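You operate a simulated robot arm through the tools that you are given. There is no shell and no other tool. Be economical: measure what you need, move in short steps, check, and stop when the job is done.

Carry out the task below with a simulated two-armed robot. There is one attempt and no reset: what you move stays moved.

TASK
The green-band weight stands off centre on the white pan: centre it, then tare.
Fine: open the shield, set the weight inside the ring, shut the shield and tare with the weight on. Set down upright: what you pick out.

Only the result counts: the job must be done as asked and must still hold three seconds after the hand-in. Knocking over, shifting, dropping, spilling or breaking anything else fails it.

THE ROBOT
Two 7-joint arms with two-finger parallel grippers on one trunk, on a base that drives. Base frame: it is fixed to the floor where the robot stands at the start and does not move with it; the origin is under the middle of the robot, x ahead of it, y to its left, z up; the surface under the hand at the start is at about z = 780. Lengths are in mm, angles in degrees, forces in N, time in s.
The left shoulder is at the start at [30, 119, 1060], the right one opposite. With the tool pointing down near the work surface each hand reaches from about 200 to 660 mm from the robot's upright axis, wherever it stands, measured 20 degrees to its own side. Places, roughly: grey balance [500, 1200, 900]; white balance [500, 0, 900]; white balance shield [500, 0, 1000]. Payload 3.43 kg a hand.
The tool frame of a hand sits at the grasp point between the pads (the TCP): z along the fingers, y along the line on which they close. The tips reach 30 mm beyond it. Largest opening 94 mm; finger width 28, thickness 10; the body of the gripper, 50 by 96 mm, starts 55 mm behind the TCP.
Orientation is that of the tool frame in the base frame, as a unit quaternion [x, y, z, w]. With the fingers straight down and closing along the base's y, the tool's x points along the base's -x, its y along +y and its z along -z.

THE INTERFACE
- The arms move only by the tool apply_moves. It takes "left_steps", "right_steps" or both (then of equal length, played together; a hand with none holds still); each is a list of rows, each a list of 6 numbers: the shift along the tool's x, y, z in units of 50 mm (1.0 is 50 mm), then the turn, a rotation vector about the tool's x, y, z in units of 5 degrees (1.0 is 5 degrees). In form: [[dx, dy, dz, wx, wy, wz], ...]. A call has 1 to 12 rows; each row shifts and turns the commanded pose from where the row before left it, along the tool's axes as they then stand. "left_jaw" and "right_jaw" are, for a hand that has rows, the closure in counts, from 0 (fully open) to 255 (shut), set as the call begins (left out, the last holds). A call with a number of a shift or a turn outside -1 to 1 is refused whole. Rows are played at 5 a second. More than 50 mm and 8.6 degrees between two rows, or a gripper value outside its range, and nothing of the call is played. Where a pose cannot be reached the arm comes as near as it can. A force on the tool above 40 N (or 10 N above the force at the start of the call, whichever is more), or a blocked arm, ends the call early, and 0.2 s more pass. Each finger travels about 72 mm/s and halts on what it meets, pressing with about 38 N; the grip force reading is that of the motor and also rises with nothing between the fingers. The clock runs only during rows and for 0.2 s after the last one: add rows that do not move to give the fingers time. The reply holds the time, the measured pose of the TCP, the force on the tool along the base axes, the opening and the grip force, in the units named above and with some noise, with the torque about the TCP (base axes, N m) and any sound that the robot's microphone picked up, and new pictures: "pictures" is both (left out), scene, wrist or none (wrist: the cameras of the hands that moved).
- Cameras (640 x 400 px; columns grow to the right, rows downward): "scene" is now at [50, -17.2, 1769.6]; the picture's right is [-0.08, -1.00, 0.00], its down [-0.82, 0.07, -0.57] and it looks along [0.57, -0.05, -0.82] (base axes); focal length 255 px, centre (320, 200). "left" rides on the left gripper at [76, -14, -102] in its tool frame; the picture's right is [0.18, 0.98, 0.00], its down [-0.75, 0.14, -0.64] and it looks along [-0.63, 0.12, 0.77] (tool axes); focal length 243 px, centre (320, 200). "right" rides on the right gripper at [76, 14, -102] in its tool frame; the picture's right is [-0.18, 0.98, 0.00], its down [-0.75, -0.14, -0.64] and it looks along [-0.63, -0.12, 0.77] (tool axes); focal length 243 px, centre (320, 200). There is no depth. A picture from a camera that has moved, and an enlarged one, comes with that camera's place and axes in the base frame and with its lens. The place of the scene camera against the robot may be out by one fixed shift of up to 25 mm in any direction.
- move_column(by): slides the trunk up (or, below 0, down) by that many mm; the arms and the scene camera ride with it, the base frame stays. It gives what a move gives, with no picture.
- roll_base(legs): drives the robot by 1 to 6 legs, each [ahead, turn to the left] in mm and degrees, along the robot's own axes; the way and the turn of a leg run together, so that a leg with both is an arc; at most 1500 mm and 180 degrees a leg. The arms and the cameras ride along, it lands a little off, and it stops where it bumps. It gives what a move gives, and a new picture of the scene camera.
- aim_head(pan, tilt): turns the head with the scene camera to pan (to the left, within 143 degrees either way) and tilt (down, from -29 to 69), counted from straight ahead of the robot. It gives what a move gives, and a new picture of the scene camera.
- zoom(camera, box): a new picture of the part [left, top, right, bottom] of that camera's present view, enlarged. It takes no simulated time.
- sign_off(): hands the job in; it is judged then, once.

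Work in short steps. Places have to be worked out from the pictures, the camera data and where the tool is seen: move nearer, look again, correct. Check each grasp and each placing, and mend what went wrong. You have 120 turns and 260 pictures in all, those below and enlarged ones among them. Open the grippers and draw the arms clear of the work before you hand the job in, unless the task says otherwise; then end with one line.

The tools are called after "Emit:" as a command line: name --argument value ..., lists and objects as JSON in quotes. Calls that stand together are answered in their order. apply_moves: Moves the arms, as the interface text tells. Its arguments: {"type":"object","properties":{"left_steps":{"type":"array"},"left_jaw":{"type":"number"},"right_steps":{"type":"array"},"right_jaw":{"type":"number"},"pictures":{"type":"string","enum":["both","scene","wrist","none"]}},"required":[]} The other tools are called the same way: move_column (by) slides the trunk up or down; roll_base (legs) drives the base; aim_head (pan, tilt) turns the head that bears the scene camera; zoom (camera, box) takes an enlarged picture of a part of a camera's view; sign_off () hands the job in.

At the start:

```text
time_s: 0.0
left_eef_pos: [421.4, 259.3, 1378.5]
left_tcp_rot: [0.0, 1.0, 0.0, 0.0]
left_contact_force: [-0.7, -0.6, -0.2]
left_moment: [-0.01, -0.01, -0.02]
left_finger_gap: 94.1
left_finger_force: 0.1
right_eef_pos: [351.0, -94.1, 1355.2]
right_tcp_rot: [0.0, 1.0, 0.0, -0.001]
right_contact_force: [-0.5, 0.3, 0.2]
right_moment: [0.01, 0.0, -0.01]
right_finger_gap: 94.0
right_finger_force: 0.1
trunk travel left (down, up): [-325.0, 85.0]
robot x, y, heading: [2.0, 0.5, -0.2]
head pan, tilt: [-4.7, 55.0]
```

scene: 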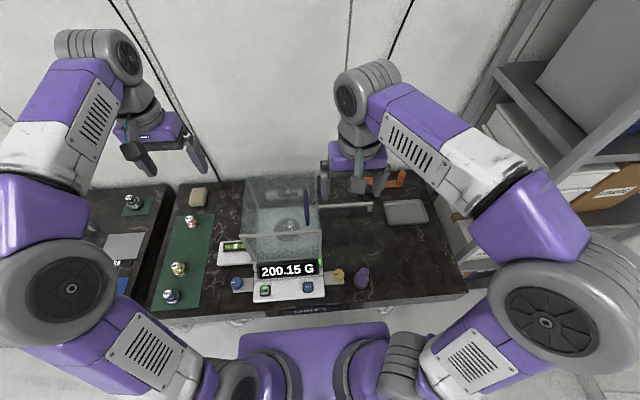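
right: 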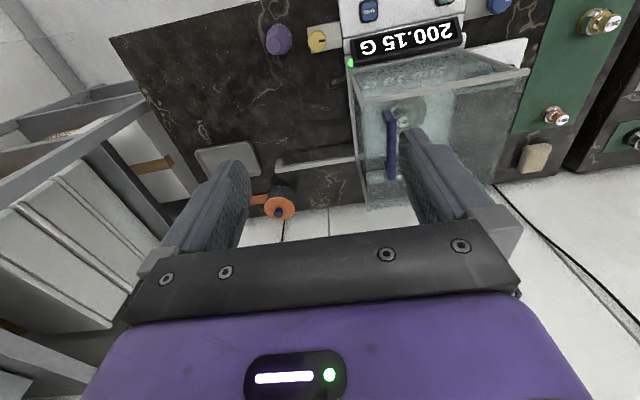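
left: 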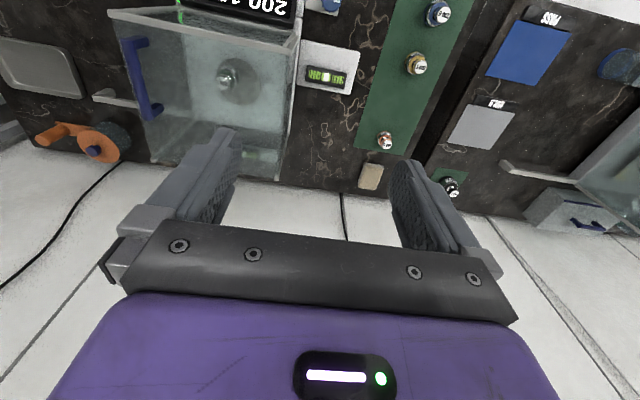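

I'll look closer at the balance before moving anything.

Emit:
zoom --camera "scene" --box '[210, 160, 390, 310]'

Emit:
zoom --camera "right" --box '[230, 0, 550, 220]'

Emit:
zoom --camera "left" --box '[80, 0, 370, 190]'

```text
2.67 times, centred on (300, 235) of scene
camera zoom: at [50.0, -17.2, 1769.6], right [-0.08, -1.0, 0.0], down [-0.82, 0.07, -0.57], along [0.57, -0.05, -0.82], focal length 680 px, centre (373, 107)
```

zoom: 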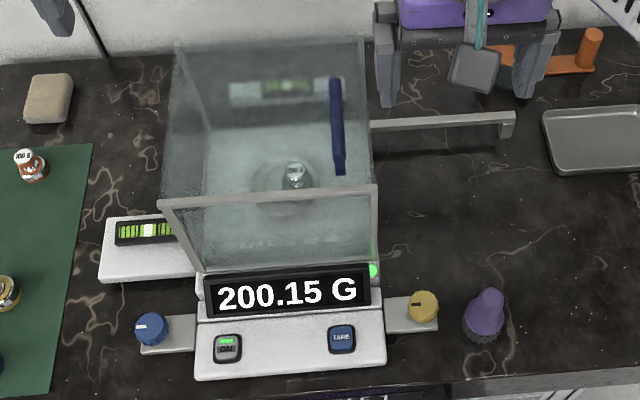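

```text
1.82 times, centred on (390, 110) of right
camera zoom: at [274.8, -80.0, 1458.3], right [0.18, 0.98, 0.0], down [0.75, -0.14, 0.64], along [0.63, -0.12, -0.77], focal length 441 px, centre (193, 364)
```

zoom: 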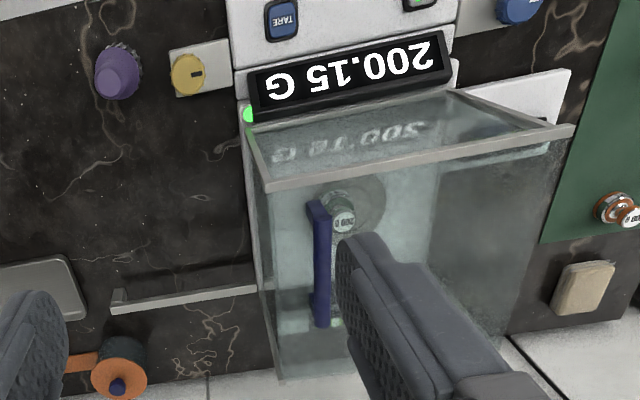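

```text
2.11 times, centred on (225, 95) of left
camera zoom: at [345.5, 246.4, 1482.5], right [-0.18, 0.98, 0.0], down [0.75, 0.14, 0.64], along [0.63, 0.12, -0.77], focal length 511 px, centre (520, 421)
```

zoom: 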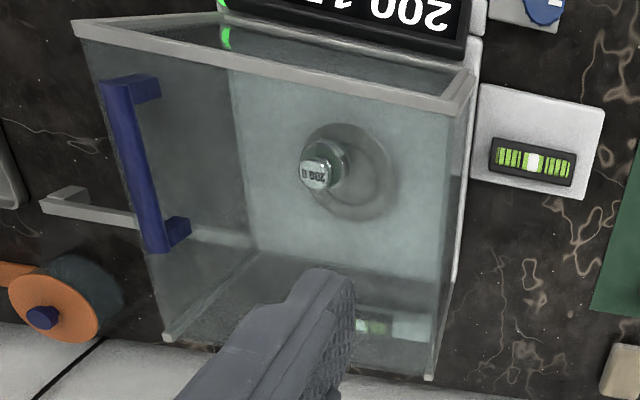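

The blue handle seems to lie on top of the shield (about x 432–545, y −3, z 1088), and the pan centre is near (534, 84, 845). I'll shift both hands for a closer look at how the shield opens.

Emit:
apply_moves --left_steps '[[0.6, -1, 0.3, 0, 0, 0], [0.6, -1, 0.3, 0, 0, 0], [0.6, -1, 0.3, 0, 0, 0], [0, 0, 0, 0, 0, 0]]' --right_steps '[[0, -1, 0, 0, 0, 0], [0, -1, 0, 0, 0, 0], [0, -1, 0, 0, 0, 0], [0, 0, 0, 0, 0, 0]]'

```text
refused: row 1 steps farther than a row can; nothing moved
```

That row's total shift was over 50 mm, so I'll split it into smaller ones.

Emit:
apply_moves --left_steps '[[0.45, -0.75, 0.2, 0, 0, 0], [0.45, -0.75, 0.2, 0, 0, 0], [0.45, -0.75, 0.2, 0, 0, 0], [0.45, -0.75, 0.2, 0, 0, 0], [0, 0, 0, 0, 0, 0]]' --right_steps '[[0, -0.75, 0, 0, 0, 0], [0, -0.75, 0, 0, 0, 0], [0, -0.75, 0, 0, 0, 0], [0, -0.75, 0, 0, 0, 0], [0, 0, 0, 0, 0, 0]]'

```text
time_s: 1.2
left_eef_pos: [333.3, 109.7, 1339.7]
left_tcp_rot: [0.001, 1.0, -0.001, 0.0]
left_contact_force: [-0.6, -0.6, -0.2]
left_moment: [-0.02, 0.05, 0.02]
left_finger_gap: 93.9
left_finger_force: 0.0
right_eef_pos: [351.5, -244.0, 1354.6]
right_tcp_rot: [0.0, 1.0, 0.0, 0.0]
right_contact_force: [0.1, 1.6, 0.0]
right_moment: [-0.06, 0.01, 0.03]
right_finger_gap: 94.2
right_finger_force: 0.0
trunk travel left (down, up): [-325.0, 85.0]
robot x, y, heading: [-3.2, 4.5, -0.1]
head pan, tilt: [-4.7, 55.0]
camera scene: at [50.7, -15.4, 1769.6], right [-0.08, -1.0, 0.0], down [-0.82, 0.07, -0.57], along [0.57, -0.05, -0.82], focal length 255 px, centre (320, 200)
camera right: at [275.8, -228.6, 1457.8], right [0.18, 0.98, 0.0], down [0.75, -0.14, 0.64], along [0.63, -0.12, -0.77], focal length 243 px, centre (320, 200)
camera left: at [255.5, 97.0, 1442.3], right [-0.18, 0.98, 0.0], down [0.75, 0.14, 0.64], along [0.63, 0.12, -0.77], focal length 243 px, centre (320, 200)
```

scene: 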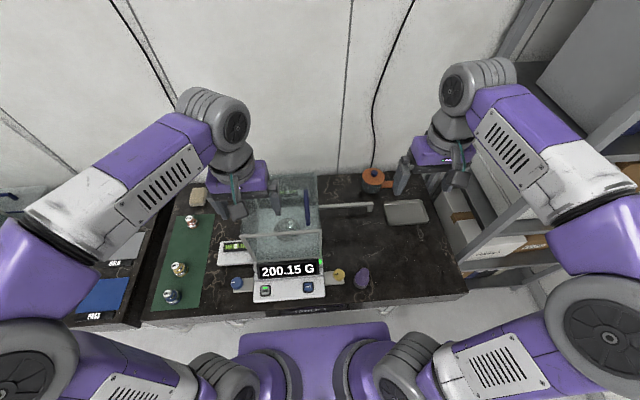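
right: 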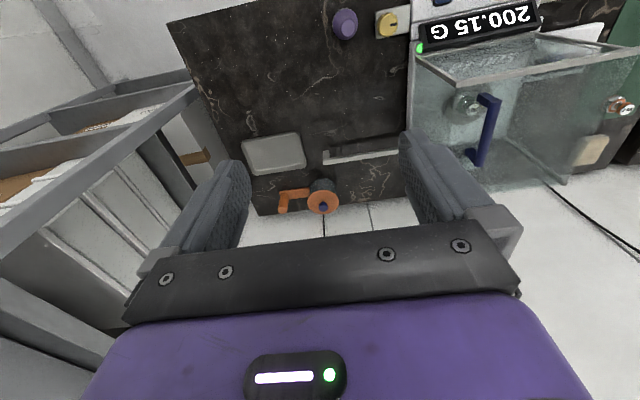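
left: 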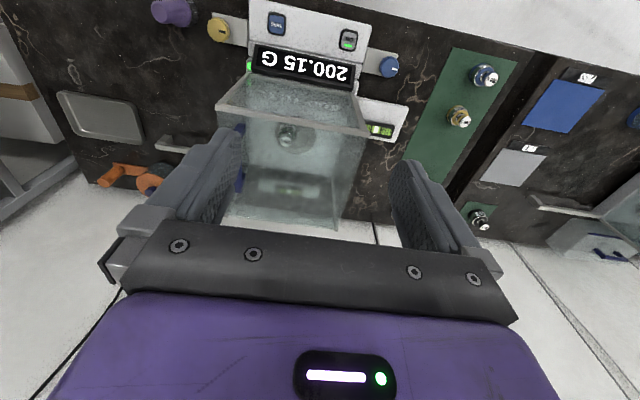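

Zooming in on the shield from both wrist cameras.

Emit:
zoom --camera "right" --box '[390, 10, 640, 200]'

Emit:
zoom --camera "left" --box '[190, 60, 400, 240]'

Emit:
zoom --camera "scene" --box '[215, 160, 395, 310]'

```text
2.11 times, centred on (515, 105) of right
camera zoom: at [275.8, -228.6, 1457.8], right [0.18, 0.98, 0.0], down [0.75, -0.14, 0.64], along [0.63, -0.12, -0.77], focal length 511 px, centre (-90, 400)
```

zoom: 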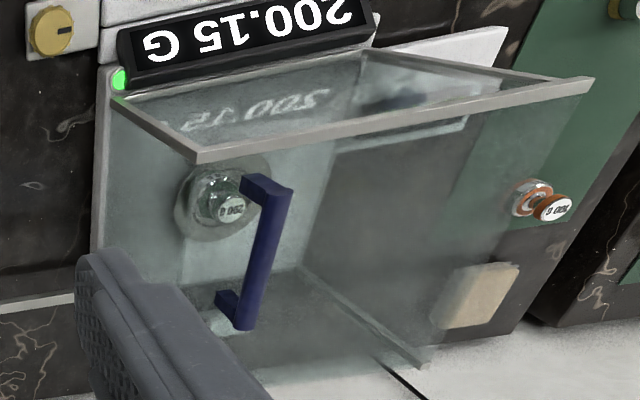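

```text
2.22 times, centred on (295, 150) of left
camera zoom: at [255.5, 97.0, 1442.3], right [-0.18, 0.98, 0.0], down [0.75, 0.14, 0.64], along [0.63, 0.12, -0.77], focal length 539 px, centre (376, 311)
```

zoom: 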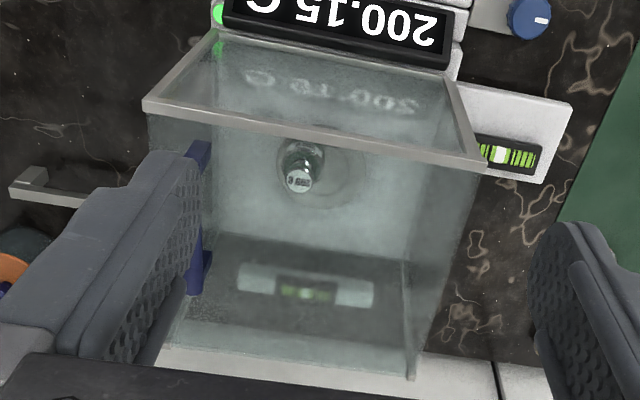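

```text
2.67 times, centred on (305, 235) of scene
camera zoom: at [50.7, -15.4, 1769.6], right [-0.08, -1.0, 0.0], down [-0.82, 0.07, -0.57], along [0.57, -0.05, -0.82], focal length 680 px, centre (360, 107)
```

zoom: 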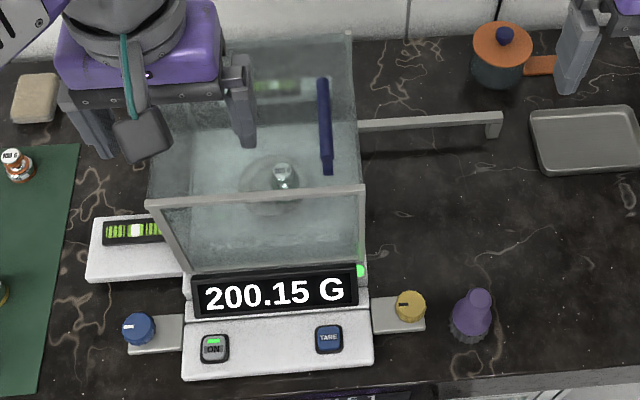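

The handle is a bar on top of the shield (roughly x 430–550, y 3, z 1085), along x. The rail behind points toward −y, so the shield likely slides to the right. I'll move the right hand above the handle and the left hand out of the way.

Emit:
apply_moves --left_steps '[[0, 0.5, 0, 0, 0, 0], [0, 0.5, 0, 0, 0, 0], [0, 0.5, 0, 0, 0, 0], [0, 0.5, 0, 0, 0, 0], [0, 0.5, 0, 0, 0, 0], [0, 0.5, 0, 0, 0, 0], [0, 0.5, 0, 0, 0, 0], [0, 0.5, 0, 0, 0, 0], [0, 0, 0, 0, 0, 0]]' --right_steps '[[-0.35, 0.617, 0.43, 0, 0, 0], [-0.35, 0.617, 0.43, 0, 0, 0], [-0.35, 0.617, 0.43, 0, 0, 0], [-0.35, 0.617, 0.43, 0, 0, 0], [-0.35, 0.617, 0.43, 0, 0, 0], [-0.35, 0.617, 0.43, 0, 0, 0], [-0.35, 0.617, 0.43, 0, 0, 0], [-0.35, 0.617, 0.43, 0, 0, 0], [0, 0, 0, 0, 0, 0]]'

```text
time_s: 3.2
left_eef_pos: [331.4, 308.7, 1339.2]
left_tcp_rot: [0.0, 1.0, 0.0, 0.0]
left_contact_force: [0.6, 0.7, 0.5]
left_moment: [0.01, -0.03, 0.02]
left_finger_gap: 94.1
left_finger_force: 0.0
right_eef_pos: [489.1, 2.4, 1182.2]
right_tcp_rot: [0.001, 1.0, 0.001, 0.001]
right_contact_force: [0.2, 0.2, -1.1]
right_moment: [0.0, -0.03, 0.01]
right_finger_gap: 94.0
right_finger_force: 0.0
trunk travel left (down, up): [-325.0, 85.0]
robot x, y, heading: [-0.1, 2.4, -0.2]
head pan, tilt: [-4.7, 55.0]
camera scene: at [49.1, -18.7, 1769.6], right [-0.08, -1.0, 0.0], down [-0.82, 0.07, -0.57], along [0.57, -0.05, -0.82], focal length 255 px, centre (320, 200)
camera right: at [414.1, 16.8, 1285.5], right [0.18, 0.98, 0.0], down [0.75, -0.14, 0.64], along [0.63, -0.12, -0.77], focal length 243 px, centre (320, 200)
camera left: at [255.0, 295.1, 1443.1], right [-0.18, 0.98, 0.0], down [0.75, 0.14, 0.64], along [0.63, 0.12, -0.77], focal length 243 px, centre (320, 200)
```

scene: 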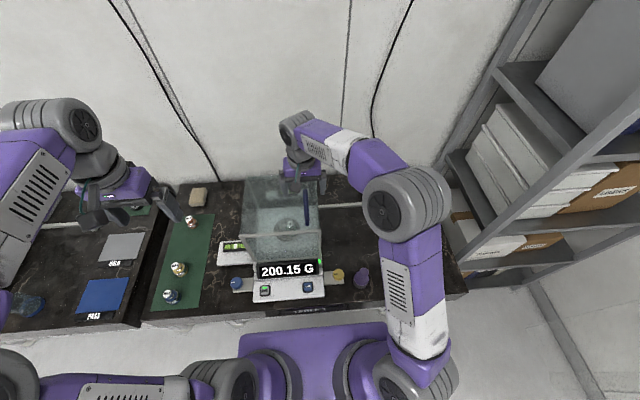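
right: 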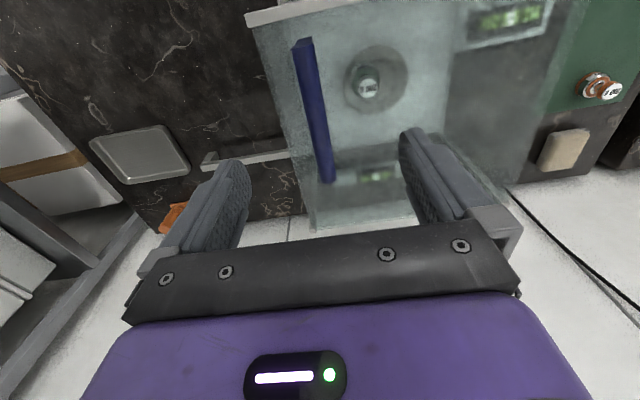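
left: 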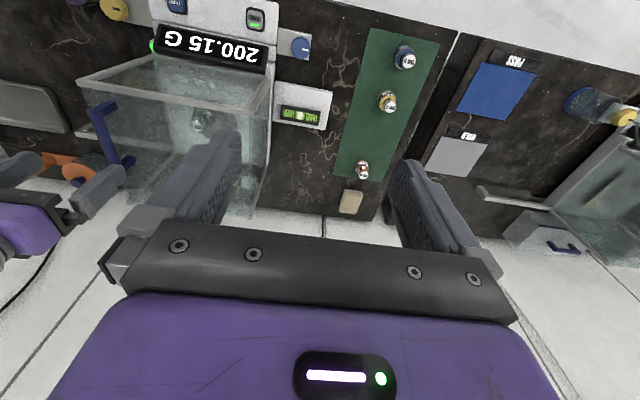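

The handle lies between the fingers (centre x≈493, y≈0). I'll come down 75 mm and check.

Emit:
apply_moves --right_steps '[[0, -0.04, 0.5, 0, 0, 0], [0, 0, 0.5, 0, 0, 0], [0, 0, 0.5, 0, 0, 0], [0, 0, 0, 0, 0, 0]]'

Emit:
zoom --camera "left" --box '[0, 50, 240, 220]'

```text
time_s: 4.2
left_eef_pos: [331.7, 308.8, 1338.2]
left_tcp_rot: [0.0, 1.0, -0.001, 0.001]
left_contact_force: [0.6, -0.1, -0.3]
left_moment: [0.04, 0.02, 0.01]
left_finger_gap: 93.9
left_finger_force: 0.0
right_eef_pos: [490.2, -0.6, 1107.9]
right_tcp_rot: [0.0, 1.0, 0.0, 0.0]
right_contact_force: [-0.1, 0.1, 0.4]
right_moment: [0.03, 0.0, -0.03]
right_finger_gap: 94.0
right_finger_force: 0.0
trunk travel left (down, up): [-325.0, 85.0]
robot x, y, heading: [-4.0, 3.8, 0.2]
head pan, tilt: [-4.7, 55.0]
camera scene: at [49.6, -17.5, 1769.6], right [-0.08, -1.0, 0.0], down [-0.82, 0.07, -0.57], along [0.57, -0.05, -0.82], focal length 255 px, centre (320, 200)
camera right: at [415.3, 14.5, 1210.8], right [0.18, 0.98, 0.0], down [0.75, -0.14, 0.64], along [0.63, -0.12, -0.77], focal length 243 px, centre (320, 200)
```

scene: 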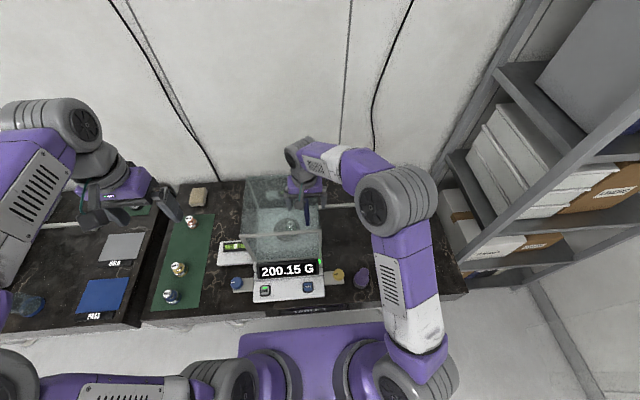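
right: 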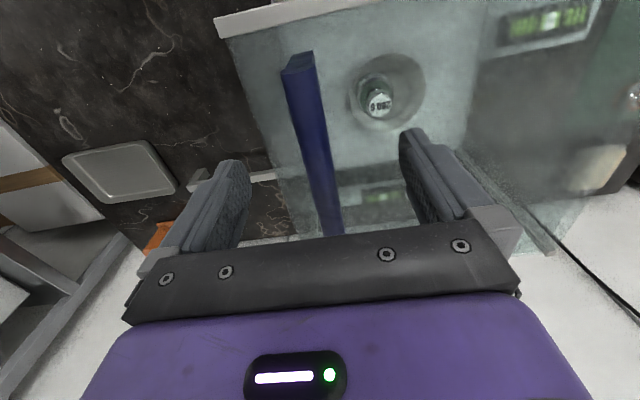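

```text
2.35 times, centred on (120, 135) of left
camera zoom: at [255.4, 295.8, 1442.8], right [-0.18, 0.98, 0.0], down [0.75, 0.14, 0.64], along [0.63, 0.12, -0.77], focal length 571 px, centre (791, 353)
```

zoom: 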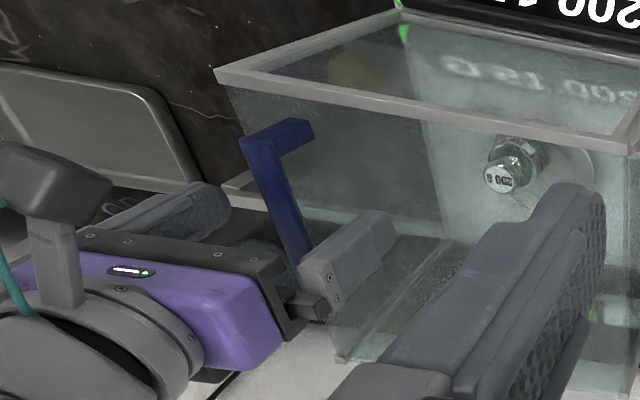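

The bar sits well between the fingers. I'll lower 15 mm more and close.

Emit:
apply_moves --right_steps '[[0, 0, 0.16, 0, 0, 0], [0, 0, 0.16, 0, 0, 0], [0, 0, 0, 0, 0, 0]]' --pictures "none"

Emit:
apply_moves --right_steps '[[0, 0, 0, 0, 0, 0], [0, 0, 0, 0, 0, 0], [0, 0, 0, 0, 0, 0], [0, 0, 0, 0, 0, 0], [0, 0, 0, 0, 0, 0]]' --right_jaw 255 --pictures "wrist"

```text
time_s: 5.0
left_eef_pos: [331.2, 309.1, 1339.6]
left_tcp_rot: [0.001, 1.0, 0.001, 0.0]
left_contact_force: [-0.4, -0.3, 0.1]
left_moment: [0.02, 0.0, -0.01]
left_finger_gap: 93.9
left_finger_force: 0.0
right_eef_pos: [491.2, -0.4, 1092.2]
right_tcp_rot: [0.0, 1.0, 0.0, 0.0]
right_contact_force: [-0.3, 0.2, -0.1]
right_moment: [0.01, -0.04, 0.04]
right_finger_gap: 94.1
right_finger_force: 0.1
trunk travel left (down, up): [-325.0, 85.0]
robot x, y, heading: [-1.4, 0.4, 0.0]
head pan, tilt: [-4.7, 55.0]
```

```text
time_s: 6.2
left_eef_pos: [332.2, 308.2, 1339.3]
left_tcp_rot: [0.0, 1.0, 0.0, 0.001]
left_contact_force: [0.4, 0.2, 0.5]
left_moment: [0.01, 0.02, 0.03]
left_finger_gap: 94.3
left_finger_force: 0.1
right_eef_pos: [492.2, -0.8, 1091.8]
right_tcp_rot: [-0.001, 1.0, -0.001, 0.0]
right_contact_force: [-0.2, -0.5, -0.3]
right_moment: [0.02, 0.07, 0.04]
right_finger_gap: 20.4
right_finger_force: 44.8
trunk travel left (down, up): [-325.0, 85.0]
robot x, y, heading: [-3.0, -1.2, 0.1]
head pan, tilt: [-4.7, 55.0]
camera right: at [415.7, 15.0, 1195.1], right [0.18, 0.98, 0.0], down [0.75, -0.14, 0.64], along [0.63, -0.12, -0.77], focal length 243 px, centre (320, 200)
```

right: 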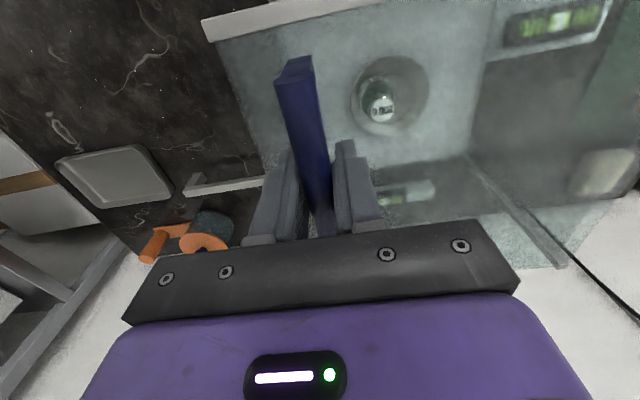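

The handle is gripped, with a 20 mm gap. Now a gentle test pull of 20 mm toward −y to see what moves.

Emit:
apply_moves --right_steps '[[0, -0.1, 0, 0, 0, 0], [0, -0.1, 0, 0, 0, 0], [0, -0.1, 0, 0, 0, 0], [0, -0.1, 0, 0, 0, 0], [0, 0, 0, 0, 0, 0]]'

Emit:
zoom --camera "scene" --box '[215, 160, 395, 310]'

```text
time_s: 7.4
left_eef_pos: [333.2, 309.3, 1339.1]
left_tcp_rot: [0.0, 1.0, 0.001, 0.0]
left_contact_force: [-0.6, -0.2, 0.7]
left_moment: [0.0, 0.0, 0.01]
left_finger_gap: 93.8
left_finger_force: 0.1
right_eef_pos: [490.8, -19.6, 1092.8]
right_tcp_rot: [0.0, 1.0, 0.001, 0.001]
right_contact_force: [2.9, 0.7, -1.3]
right_moment: [0.05, 0.34, 0.05]
right_finger_gap: 20.5
right_finger_force: 45.2
trunk travel left (down, up): [-325.0, 85.0]
robot x, y, heading: [2.2, 2.8, -0.0]
head pan, tilt: [-4.7, 55.0]
camera scene: at [50.7, -17.1, 1769.5], right [-0.08, -1.0, 0.0], down [-0.82, 0.07, -0.57], along [0.57, -0.05, -0.82], focal length 255 px, centre (320, 200)
camera right: at [415.6, -4.8, 1195.0], right [0.18, 0.98, 0.0], down [0.75, -0.14, 0.64], along [0.63, -0.12, -0.77], focal length 243 px, centre (320, 200)
```

scene: 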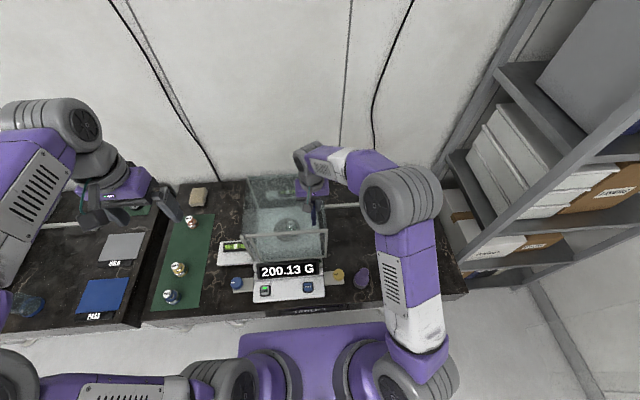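
right: 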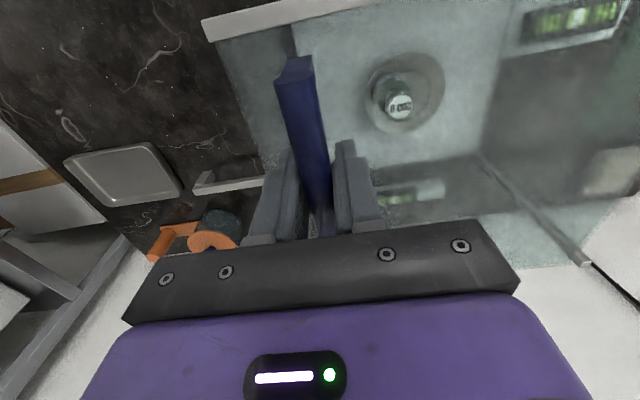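

```text
2.67 times, centred on (305, 235) of scene
camera zoom: at [50.7, -17.1, 1769.5], right [-0.08, -1.0, 0.0], down [-0.82, 0.07, -0.57], along [0.57, -0.05, -0.82], focal length 680 px, centre (360, 107)
```

zoom: 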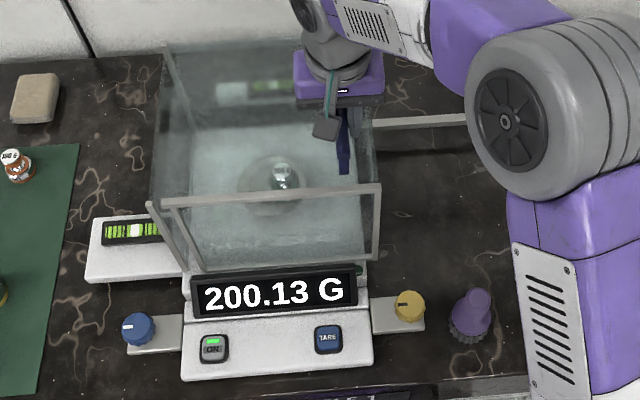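

The glass shell slides to −y while a left post stays put. I'll pull 60 mm more, watching that nothing inside gets touched.

Emit:
apply_moves --right_steps '[[0, -0.2, 0, 0, 0, 0], [0, -0.2, 0, 0, 0, 0], [0, -0.2, 0, 0, 0, 0], [0, -0.2, 0, 0, 0, 0], [0, -0.2, 0, 0, 0, 0], [0, -0.2, 0, 0, 0, 0], [0, 0, 0, 0, 0, 0]]' --pictures "wrist"

Emit:
zoom --camera "scene" --box '[215, 160, 395, 310]'

Emit:
zoom --camera "left" --box '[0, 30, 300, 230]'

```text
time_s: 9.0
left_eef_pos: [332.8, 309.5, 1339.0]
left_tcp_rot: [-0.001, 1.0, -0.001, 0.0]
left_contact_force: [0.7, -0.4, 0.3]
left_moment: [0.01, 0.02, 0.0]
left_finger_gap: 93.9
left_finger_force: 0.1
right_eef_pos: [490.6, -80.5, 1092.9]
right_tcp_rot: [0.0, 1.0, 0.0, 0.0]
right_contact_force: [3.6, -1.0, 1.7]
right_moment: [0.02, -0.01, 0.05]
right_finger_gap: 20.7
right_finger_force: 44.6
trunk travel left (down, up): [-325.0, 85.0]
robot x, y, heading: [-1.4, -2.3, 0.0]
head pan, tilt: [-4.7, 55.0]
camera right: at [415.6, -65.3, 1195.1], right [0.18, 0.98, 0.0], down [0.75, -0.14, 0.64], along [0.63, -0.12, -0.77], focal length 243 px, centre (320, 200)
```

right: 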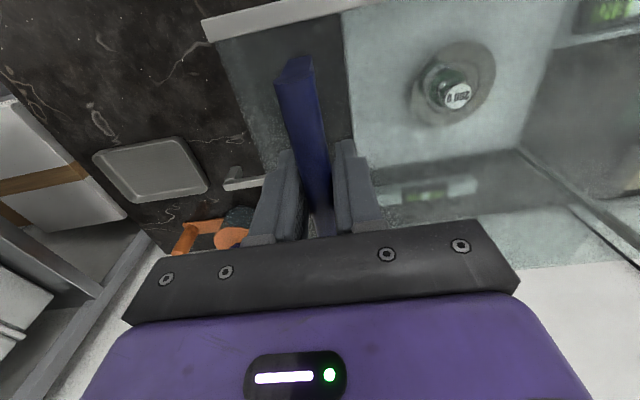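

```text
2.67 times, centred on (305, 235) of scene
camera zoom: at [50.7, -17.2, 1769.6], right [-0.08, -1.0, 0.0], down [-0.82, 0.07, -0.57], along [0.57, -0.05, -0.82], focal length 680 px, centre (360, 107)
```

zoom: 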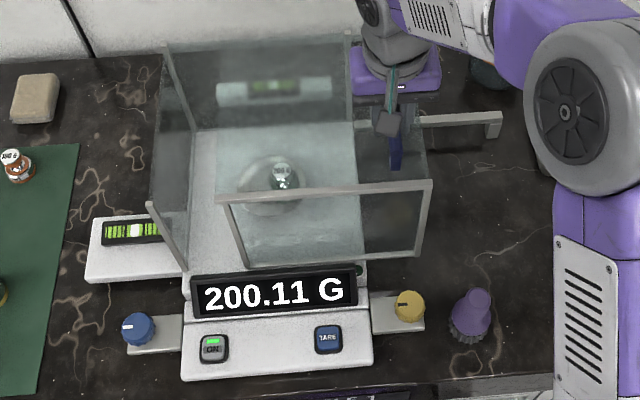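

```text
2.00 times, centred on (150, 130) of left
camera zoom: at [256.4, 296.0, 1442.6], right [-0.18, 0.98, 0.0], down [0.75, 0.14, 0.64], along [0.63, 0.12, -0.77], focal length 485 px, centre (660, 340)
```

zoom: 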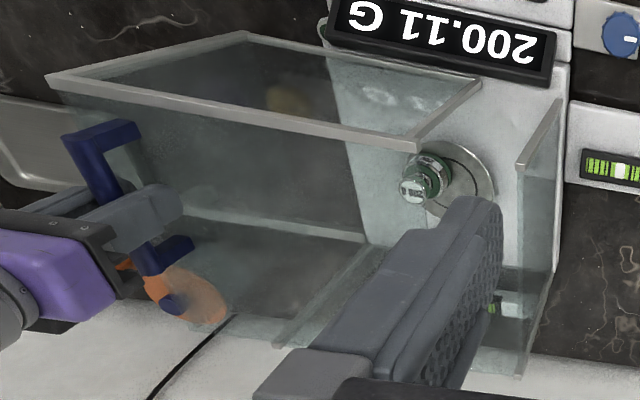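

It slides freely (front, top and right side move; left and back walls stay). I'll pull another 130 mm.

Emit:
apply_moves --right_steps '[[0, -0.26, 0, 0, 0, 0], [0, -0.26, 0, 0, 0, 0], [0, -0.26, 0, 0, 0, 0], [0, -0.26, 0, 0, 0, 0], [0, -0.26, 0, 0, 0, 0], [0, -0.26, 0, 0, 0, 0], [0, -0.26, 0, 0, 0, 0], [0, -0.26, 0, 0, 0, 0], [0, -0.26, 0, 0, 0, 0], [0, -0.26, 0, 0, 0, 0], [0, 0, 0, 0, 0, 0]]' --pictures "scene"

Emit:
zoom --camera "left" --box '[0, 30, 300, 230]'

```text
time_s: 11.4
left_eef_pos: [332.6, 309.1, 1339.6]
left_tcp_rot: [0.0, 1.0, 0.0, 0.0]
left_contact_force: [0.1, 0.1, -0.2]
left_moment: [-0.01, 0.04, 0.0]
left_finger_gap: 94.0
left_finger_force: 0.1
right_eef_pos: [491.4, -211.6, 1091.7]
right_tcp_rot: [0.0, 1.0, 0.0, -0.001]
right_contact_force: [2.8, -1.9, -5.5]
right_moment: [0.0, -0.55, 0.1]
right_finger_gap: 20.3
right_finger_force: 45.0
trunk travel left (down, up): [-325.0, 85.0]
robot x, y, heading: [1.5, 1.6, -0.0]
head pan, tilt: [-4.7, 55.0]
camera scene: at [50.8, -17.6, 1769.5], right [-0.08, -1.0, 0.0], down [-0.82, 0.07, -0.57], along [0.57, -0.05, -0.82], focal length 255 px, centre (320, 200)
```

scene: 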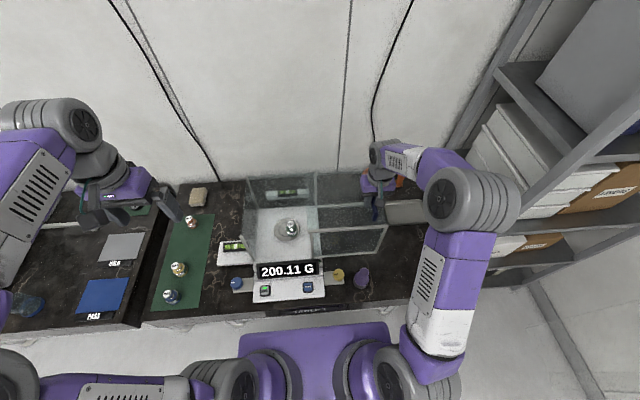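

```text
2.00 times, centred on (150, 130) of left
camera zoom: at [256.4, 295.7, 1442.6], right [-0.18, 0.98, 0.0], down [0.75, 0.14, 0.64], along [0.63, 0.12, -0.77], focal length 485 px, centre (660, 340)
```

zoom: 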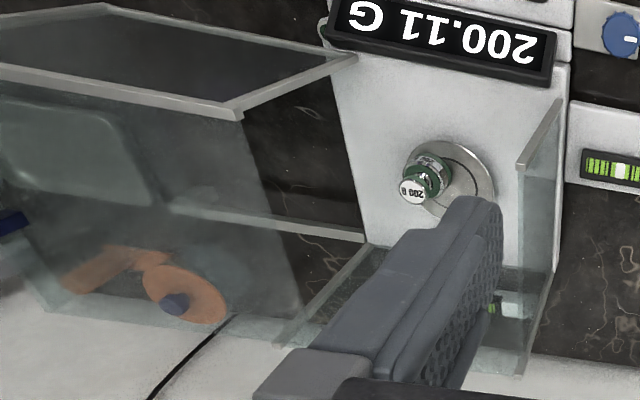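

The shield is open and the pan and weight are clear. I'll pull 15 mm more, then bring the left hand above the pan for a close look.

Emit:
apply_moves --right_steps '[[0, -0.1, 0, 0, 0, 0], [0, -0.1, 0, 0, 0, 0], [0, -0.1, 0, 0, 0, 0], [0, 0, 0, 0, 0, 0]]' --pictures "none"

Emit:
apply_moves --left_steps '[[-0.4, -0.56, 0.475, 0, 0, 0], [-0.4, -0.56, 0.475, 0, 0, 0], [-0.4, -0.56, 0.475, 0, 0, 0], [-0.4, -0.56, 0.475, 0, 0, 0], [-0.4, -0.56, 0.475, 0, 0, 0], [-0.4, -0.56, 0.475, 0, 0, 0], [-0.4, -0.56, 0.475, 0, 0, 0], [-0.4, -0.56, 0.475, 0, 0, 0], [0, 0, 0, 0, 0, 0]]'

Emit:
zoom --camera "scene" --box '[230, 170, 410, 310]'

```text
time_s: 12.4
left_eef_pos: [331.9, 309.4, 1338.6]
left_tcp_rot: [0.0, 1.0, -0.001, 0.0]
left_contact_force: [1.2, -0.1, 0.1]
left_moment: [0.0, -0.03, 0.01]
left_finger_gap: 93.9
left_finger_force: 0.0
right_eef_pos: [491.1, -224.5, 1091.7]
right_tcp_rot: [0.0, 1.0, 0.0, 0.0]
right_contact_force: [2.1, 0.7, -4.0]
right_moment: [0.0, -0.02, 0.05]
right_finger_gap: 20.3
right_finger_force: 44.7
trunk travel left (down, up): [-325.0, 85.0]
robot x, y, heading: [-3.0, -1.6, 0.0]
head pan, tilt: [-4.7, 55.0]
```

```text
time_s: 14.4
left_eef_pos: [492.5, 87.5, 1147.4]
left_tcp_rot: [0.001, 1.0, 0.0, 0.0]
left_contact_force: [0.2, 0.2, 0.8]
left_moment: [0.01, 0.02, -0.02]
left_finger_gap: 93.9
left_finger_force: 0.0
right_eef_pos: [489.9, -224.4, 1091.5]
right_tcp_rot: [0.0, 1.0, 0.0, 0.0]
right_contact_force: [0.7, -1.2, -4.7]
right_moment: [-0.05, 0.36, 0.02]
right_finger_gap: 20.1
right_finger_force: 45.3
trunk travel left (down, up): [-325.0, 85.0]
robot x, y, heading: [0.4, -5.1, 0.1]
head pan, tilt: [-4.7, 55.0]
camera scene: at [50.9, -17.4, 1769.5], right [-0.08, -1.0, 0.0], down [-0.82, 0.07, -0.57], along [0.57, -0.05, -0.82], focal length 255 px, centre (320, 200)
camera left: at [416.2, 73.7, 1252.1], right [-0.18, 0.98, 0.0], down [0.75, 0.14, 0.64], along [0.63, 0.12, -0.77], focal length 243 px, centre (320, 200)
```

scene: 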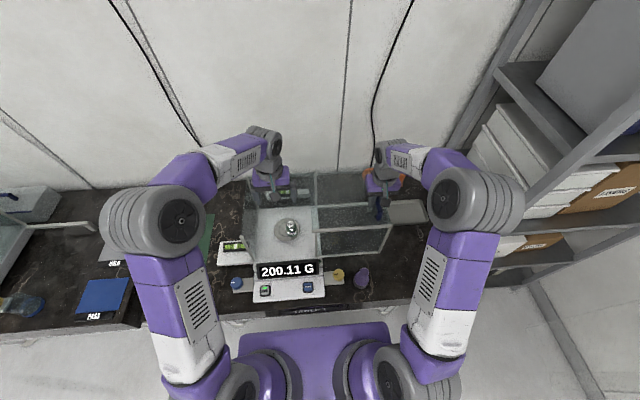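
left: 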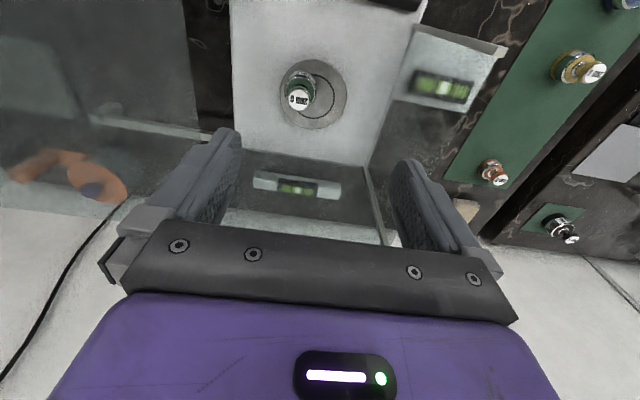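

```text
2.86 times, centred on (320, 240) of scene
camera zoom: at [50.9, -17.4, 1769.5], right [-0.08, -1.0, 0.0], down [-0.82, 0.07, -0.57], along [0.57, -0.05, -0.82], focal length 728 px, centre (320, 86)
```

zoom: 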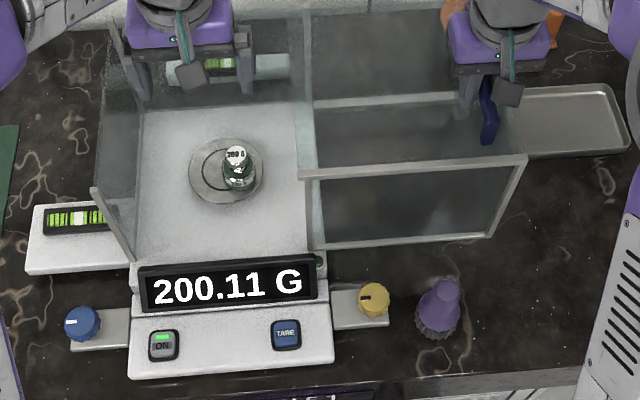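

Emit:
zoom --camera "left" --box '[260, 40, 370, 150]'

Emit:
zoom --camera "scene" --box '[265, 205, 315, 245]'

```text
3.64 times, centred on (315, 95) of left
camera zoom: at [416.2, 73.7, 1252.1], right [-0.18, 0.98, 0.0], down [0.75, 0.14, 0.64], along [0.63, 0.12, -0.77], focal length 882 px, centre (338, 582)
```

zoom: 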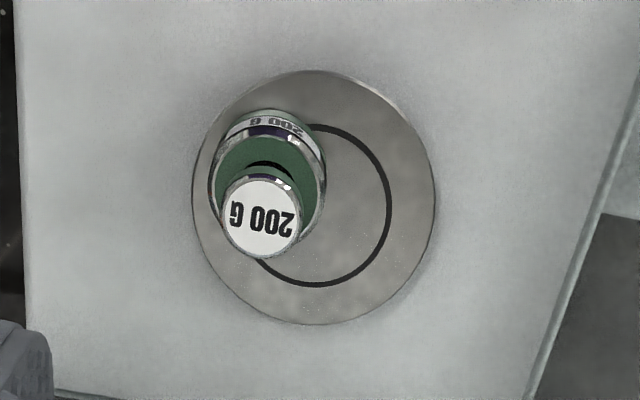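

```text
10.00 times, centred on (290, 225) of scene
camera zoom: at [50.9, -17.4, 1769.5], right [-0.08, -1.0, 0.0], down [-0.82, 0.07, -0.57], along [0.57, -0.05, -0.82], focal length 2548 px, centre (620, -50)
```

zoom: 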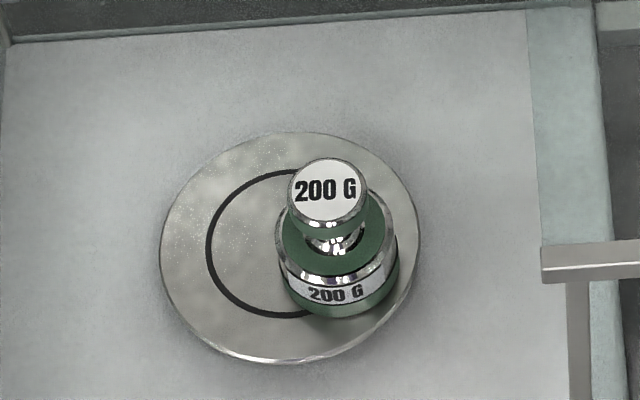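

Measured in base coordinates: pan centre ≈ (537, 86, 846), weight ≈ (529, 65), about 57 mm tall with a body 47 mm across. I'll part-close the left jaw to about 72 mm and come down above the weight for a refined look.

Emit:
apply_moves --left_steps '[[-0.18, -0.11, 0.7, 0, 0, 0], [-0.18, -0.11, 0.7, 0, 0, 0], [-0.18, -0.11, 0.7, 0, 0, 0], [-0.18, -0.11, 0.7, 0, 0, 0], [0, 0, 0, 0, 0, 0]]' --left_jaw 60

Emit:
zoom --camera "scene" --box '[240, 170, 340, 250]'

```text
time_s: 15.6
left_eef_pos: [528.3, 65.0, 1009.2]
left_tcp_rot: [0.0, 1.0, 0.0, 0.0]
left_contact_force: [0.0, -1.0, 0.4]
left_moment: [-0.03, -0.03, 0.01]
left_finger_gap: 71.8
left_finger_force: 0.0
right_eef_pos: [490.9, -224.3, 1091.8]
right_tcp_rot: [0.0, 1.0, 0.0, 0.0]
right_contact_force: [-0.1, -1.4, -6.1]
right_moment: [0.02, 0.12, 0.02]
right_finger_gap: 20.4
right_finger_force: 44.6
trunk travel left (down, up): [-325.0, 85.0]
robot x, y, heading: [0.7, 0.9, 0.3]
head pan, tilt: [-4.7, 55.0]
camera scene: at [50.8, -17.7, 1769.6], right [-0.08, -1.0, 0.0], down [-0.82, 0.07, -0.57], along [0.57, -0.05, -0.82], focal length 255 px, centre (320, 200)
camera left: at [452.2, 51.1, 1112.6], right [-0.18, 0.98, 0.0], down [0.75, 0.14, 0.64], along [0.63, 0.12, -0.77], focal length 243 px, centre (320, 200)
```

scene: 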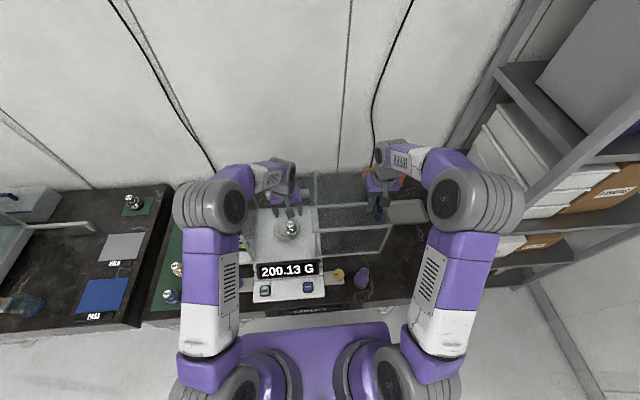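
left: 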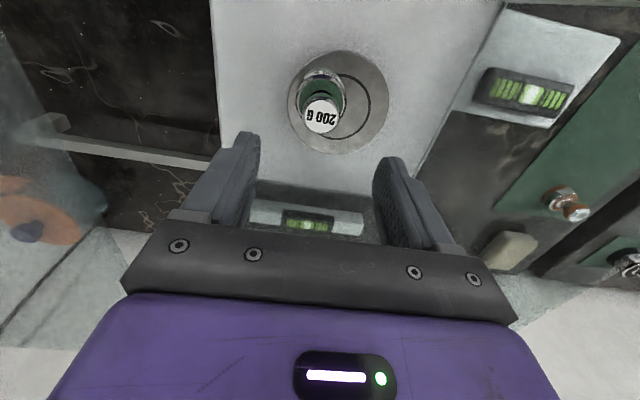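

```text
5.00 times, centred on (290, 210) of scene
camera zoom: at [50.8, -17.7, 1769.6], right [-0.08, -1.0, 0.0], down [-0.82, 0.07, -0.57], along [0.57, -0.05, -0.82], focal length 1274 px, centre (470, 150)
```

zoom: 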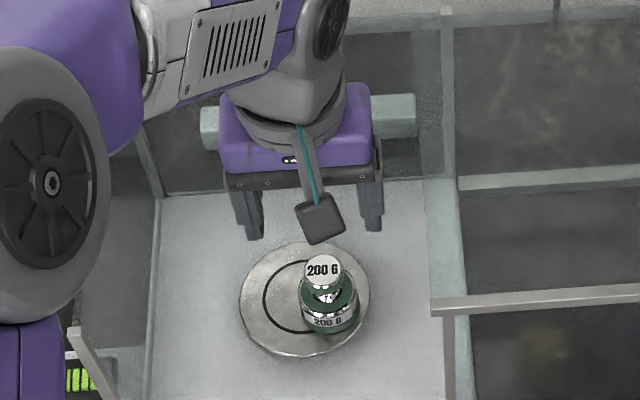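

Refined: weight axis ≈ (529, 67), pan centre ≈ (535.5, 86.5). I'll go down over the weight to z≈930 and check the fingers straddle it.

Emit:
apply_moves --left_steps '[[0, 0.04, 0.5, 0, 0, 0], [-0.01, 0, 0.5, 0, 0, 0], [0, 0, 0.5, 0, 0, 0], [0, 0, 0.08, 0, 0, 0], [0, 0, 0, 0, 0, 0]]'

Emit:
zoom --camera "scene" --box '[240, 180, 340, 260]'

Emit:
zoom --camera "left" --box '[220, 60, 420, 240]'

```text
time_s: 16.8
left_eef_pos: [528.6, 66.5, 929.0]
left_tcp_rot: [0.0, 1.0, 0.0, -0.001]
left_contact_force: [0.1, -0.5, 0.4]
left_moment: [0.0, 0.0, -0.01]
left_finger_gap: 71.8
left_finger_force: 0.0
right_eef_pos: [491.3, -224.9, 1092.1]
right_tcp_rot: [-0.001, 1.0, 0.0, 0.0]
right_contact_force: [0.9, -1.3, -6.3]
right_moment: [0.0, -0.05, 0.0]
right_finger_gap: 20.3
right_finger_force: 45.1
trunk travel left (down, up): [-325.0, 85.0]
robot x, y, heading: [1.0, -1.2, 0.1]
head pan, tilt: [-4.7, 55.0]
camera scene: at [50.8, -17.8, 1769.5], right [-0.08, -1.0, 0.0], down [-0.82, 0.07, -0.57], along [0.57, -0.05, -0.82], focal length 255 px, centre (320, 200)
camera left: at [452.4, 52.1, 1032.8], right [-0.18, 0.98, 0.0], down [0.75, 0.14, 0.64], along [0.63, 0.12, -0.77], focal length 243 px, centre (320, 200)
```

scene: 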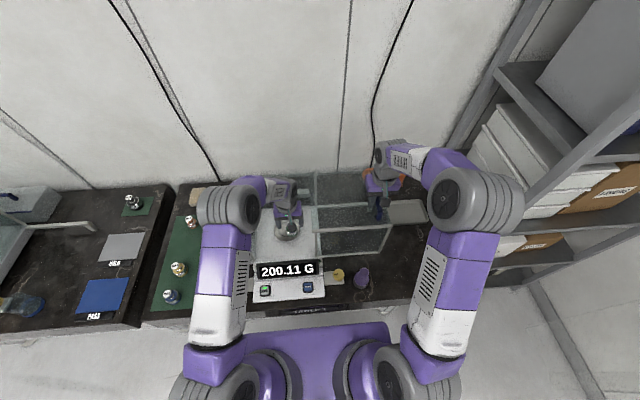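
left: 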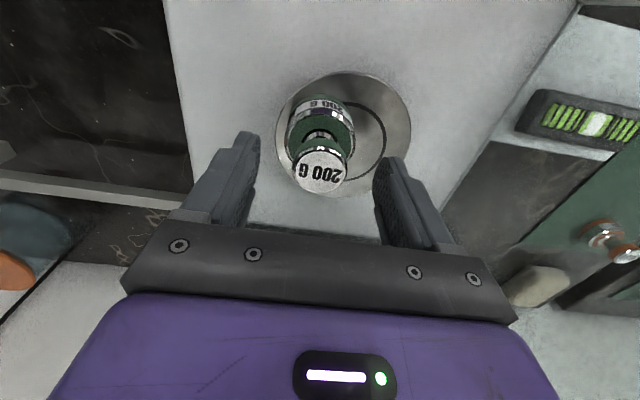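

```text
5.00 times, centred on (290, 220) of scene
camera zoom: at [50.8, -17.8, 1769.5], right [-0.08, -1.0, 0.0], down [-0.82, 0.07, -0.57], along [0.57, -0.05, -0.82], focal length 1274 px, centre (470, 100)
```

zoom: 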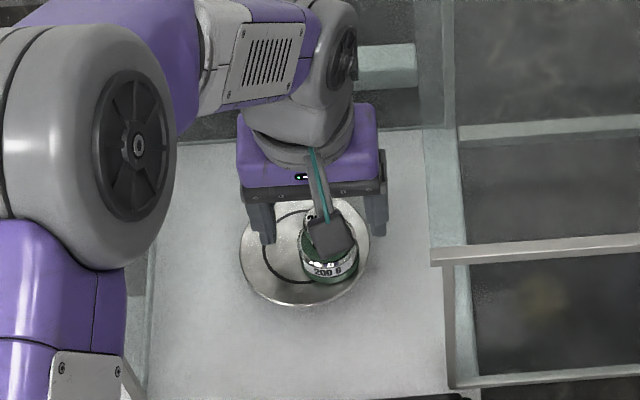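

```text
2.22 times, centred on (320, 150) of left
camera zoom: at [452.4, 52.1, 1032.8], right [-0.18, 0.98, 0.0], down [0.75, 0.14, 0.64], along [0.63, 0.12, -0.77], focal length 539 px, centre (320, 311)
```

zoom: 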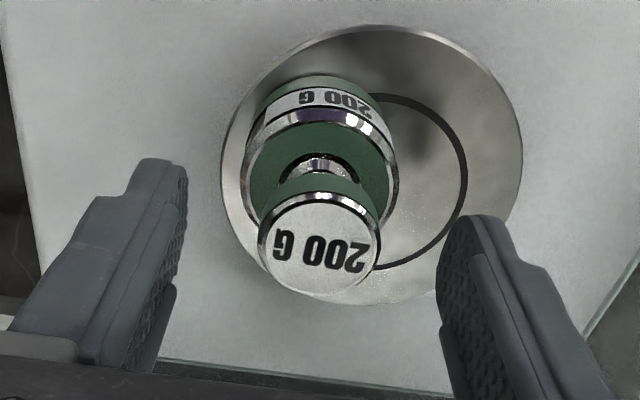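

The fingers straddle the weight. I'll lower 44 mm (tips just above the pan) and check for contact before closing.

Emit:
apply_moves --left_steps '[[0, -0.02, 0.3, 0, 0, 0], [0, 0, 0.3, 0, 0, 0], [0, 0, 0.28, 0, 0, 0], [0, 0, 0, 0, 0, 0]]' --pictures "wrist"

Emit:
zoom --camera "scene" --box '[240, 190, 340, 290]'

```text
time_s: 17.6
left_eef_pos: [529.2, 64.2, 892.1]
left_tcp_rot: [0.0, 1.0, 0.0, 0.0]
left_contact_force: [-1.7, 0.0, 6.2]
left_moment: [0.25, 0.15, -0.02]
left_finger_gap: 71.9
left_finger_force: 0.0
right_eef_pos: [490.1, -224.8, 1092.8]
right_tcp_rot: [0.0, 1.0, 0.001, 0.001]
right_contact_force: [0.2, -1.4, 0.1]
right_moment: [0.17, -0.48, 0.04]
right_finger_gap: 20.4
right_finger_force: 44.6
trunk travel left (down, up): [-325.0, 85.0]
robot x, y, heading: [1.1, -0.6, 0.2]
head pan, tilt: [-4.7, 55.0]
stopped in row 4 (left hand): the force on the tool passed its limit at 48 N (the readings are from after the stop); the commanded pose is now the measured one
camera left: at [452.2, 50.6, 995.4], right [-0.18, 0.98, 0.0], down [0.75, 0.14, 0.64], along [0.63, 0.12, -0.77], focal length 243 px, centre (320, 200)
```

left: 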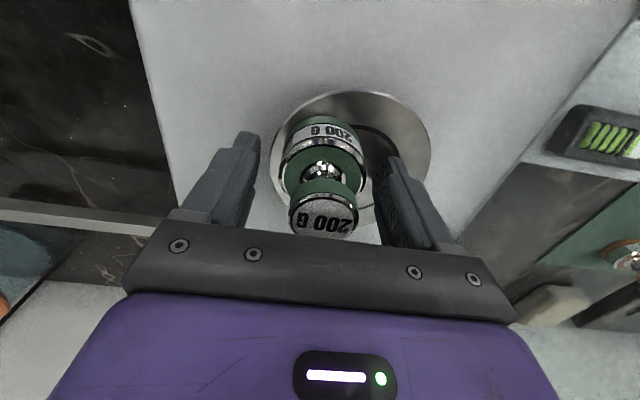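

```text
4.00 times, centred on (290, 240) of scene
camera zoom: at [49.0, -17.2, 1769.7], right [-0.08, -1.0, 0.0], down [-0.82, 0.07, -0.57], along [0.57, -0.05, -0.82], focal length 1019 px, centre (440, 40)
```

zoom: 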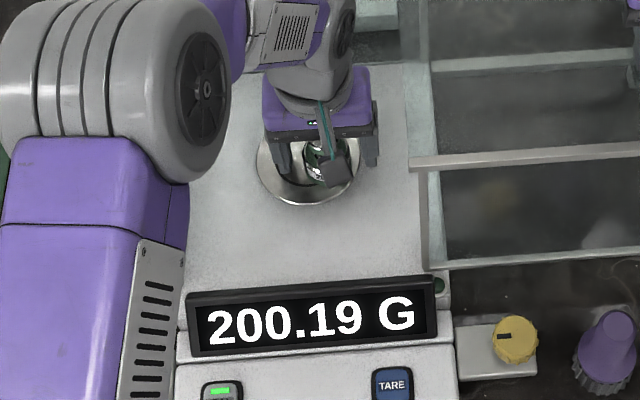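

The fingertips touched the pan, so its surface is near z≈862, and that shifts my estimates: weight axis ≈ (520, 65), pan centre ≈ (530, 85). I'll lift 5 mm, shift 8 mm back and close gently on the body.

Emit:
apply_moves --left_steps '[[0, 0, -0.1, 0, 0, 0], [0.16, 0.01, 0, 0, 0, 0], [0, 0, 0, 0, 0, 0]]' --pictures "wrist"

Emit:
zoom --camera "left" --box '[220, 70, 440, 250]'

```text
time_s: 18.4
left_eef_pos: [520.4, 64.9, 897.3]
left_tcp_rot: [0.0, 1.0, 0.0, 0.0]
left_contact_force: [0.1, 0.1, 0.2]
left_moment: [-0.02, -0.01, -0.01]
left_finger_gap: 71.7
left_finger_force: 0.1
right_eef_pos: [489.9, -224.4, 1092.7]
right_tcp_rot: [0.0, 1.0, 0.0, 0.001]
right_contact_force: [-1.8, -0.9, 4.7]
right_moment: [0.0, -0.58, -0.05]
right_finger_gap: 20.3
right_finger_force: 44.7
trunk travel left (down, up): [-325.0, 85.0]
robot x, y, heading: [-2.5, 1.3, 0.1]
head pan, tilt: [-4.7, 55.0]
camera left: at [443.8, 51.2, 999.9], right [-0.18, 0.98, 0.0], down [0.75, 0.14, 0.64], along [0.63, 0.12, -0.77], focal length 243 px, centre (320, 200)
```

left: 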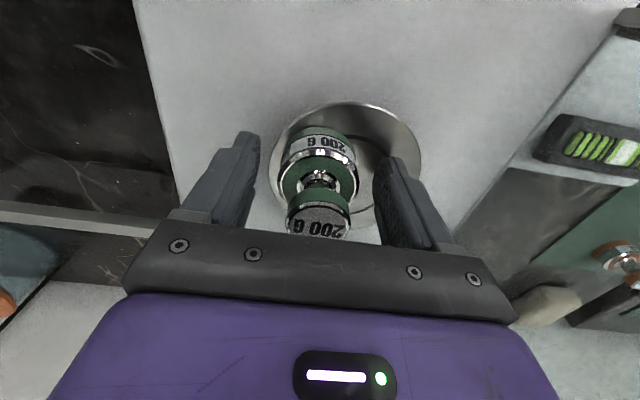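

```text
2.22 times, centred on (330, 160) of left
camera zoom: at [443.8, 51.2, 999.9], right [-0.18, 0.98, 0.0], down [0.75, 0.14, 0.64], along [0.63, 0.12, -0.77], focal length 539 px, centre (298, 289)
```

zoom: 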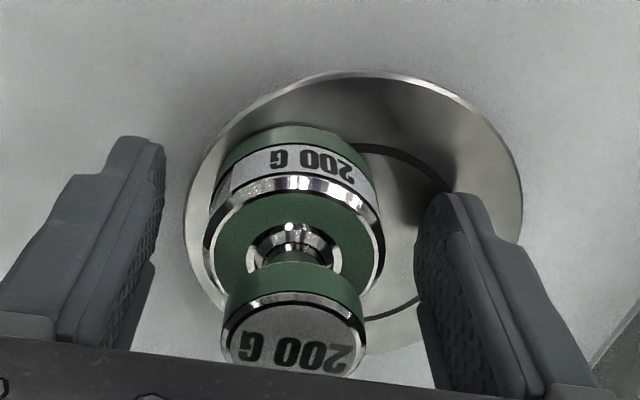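

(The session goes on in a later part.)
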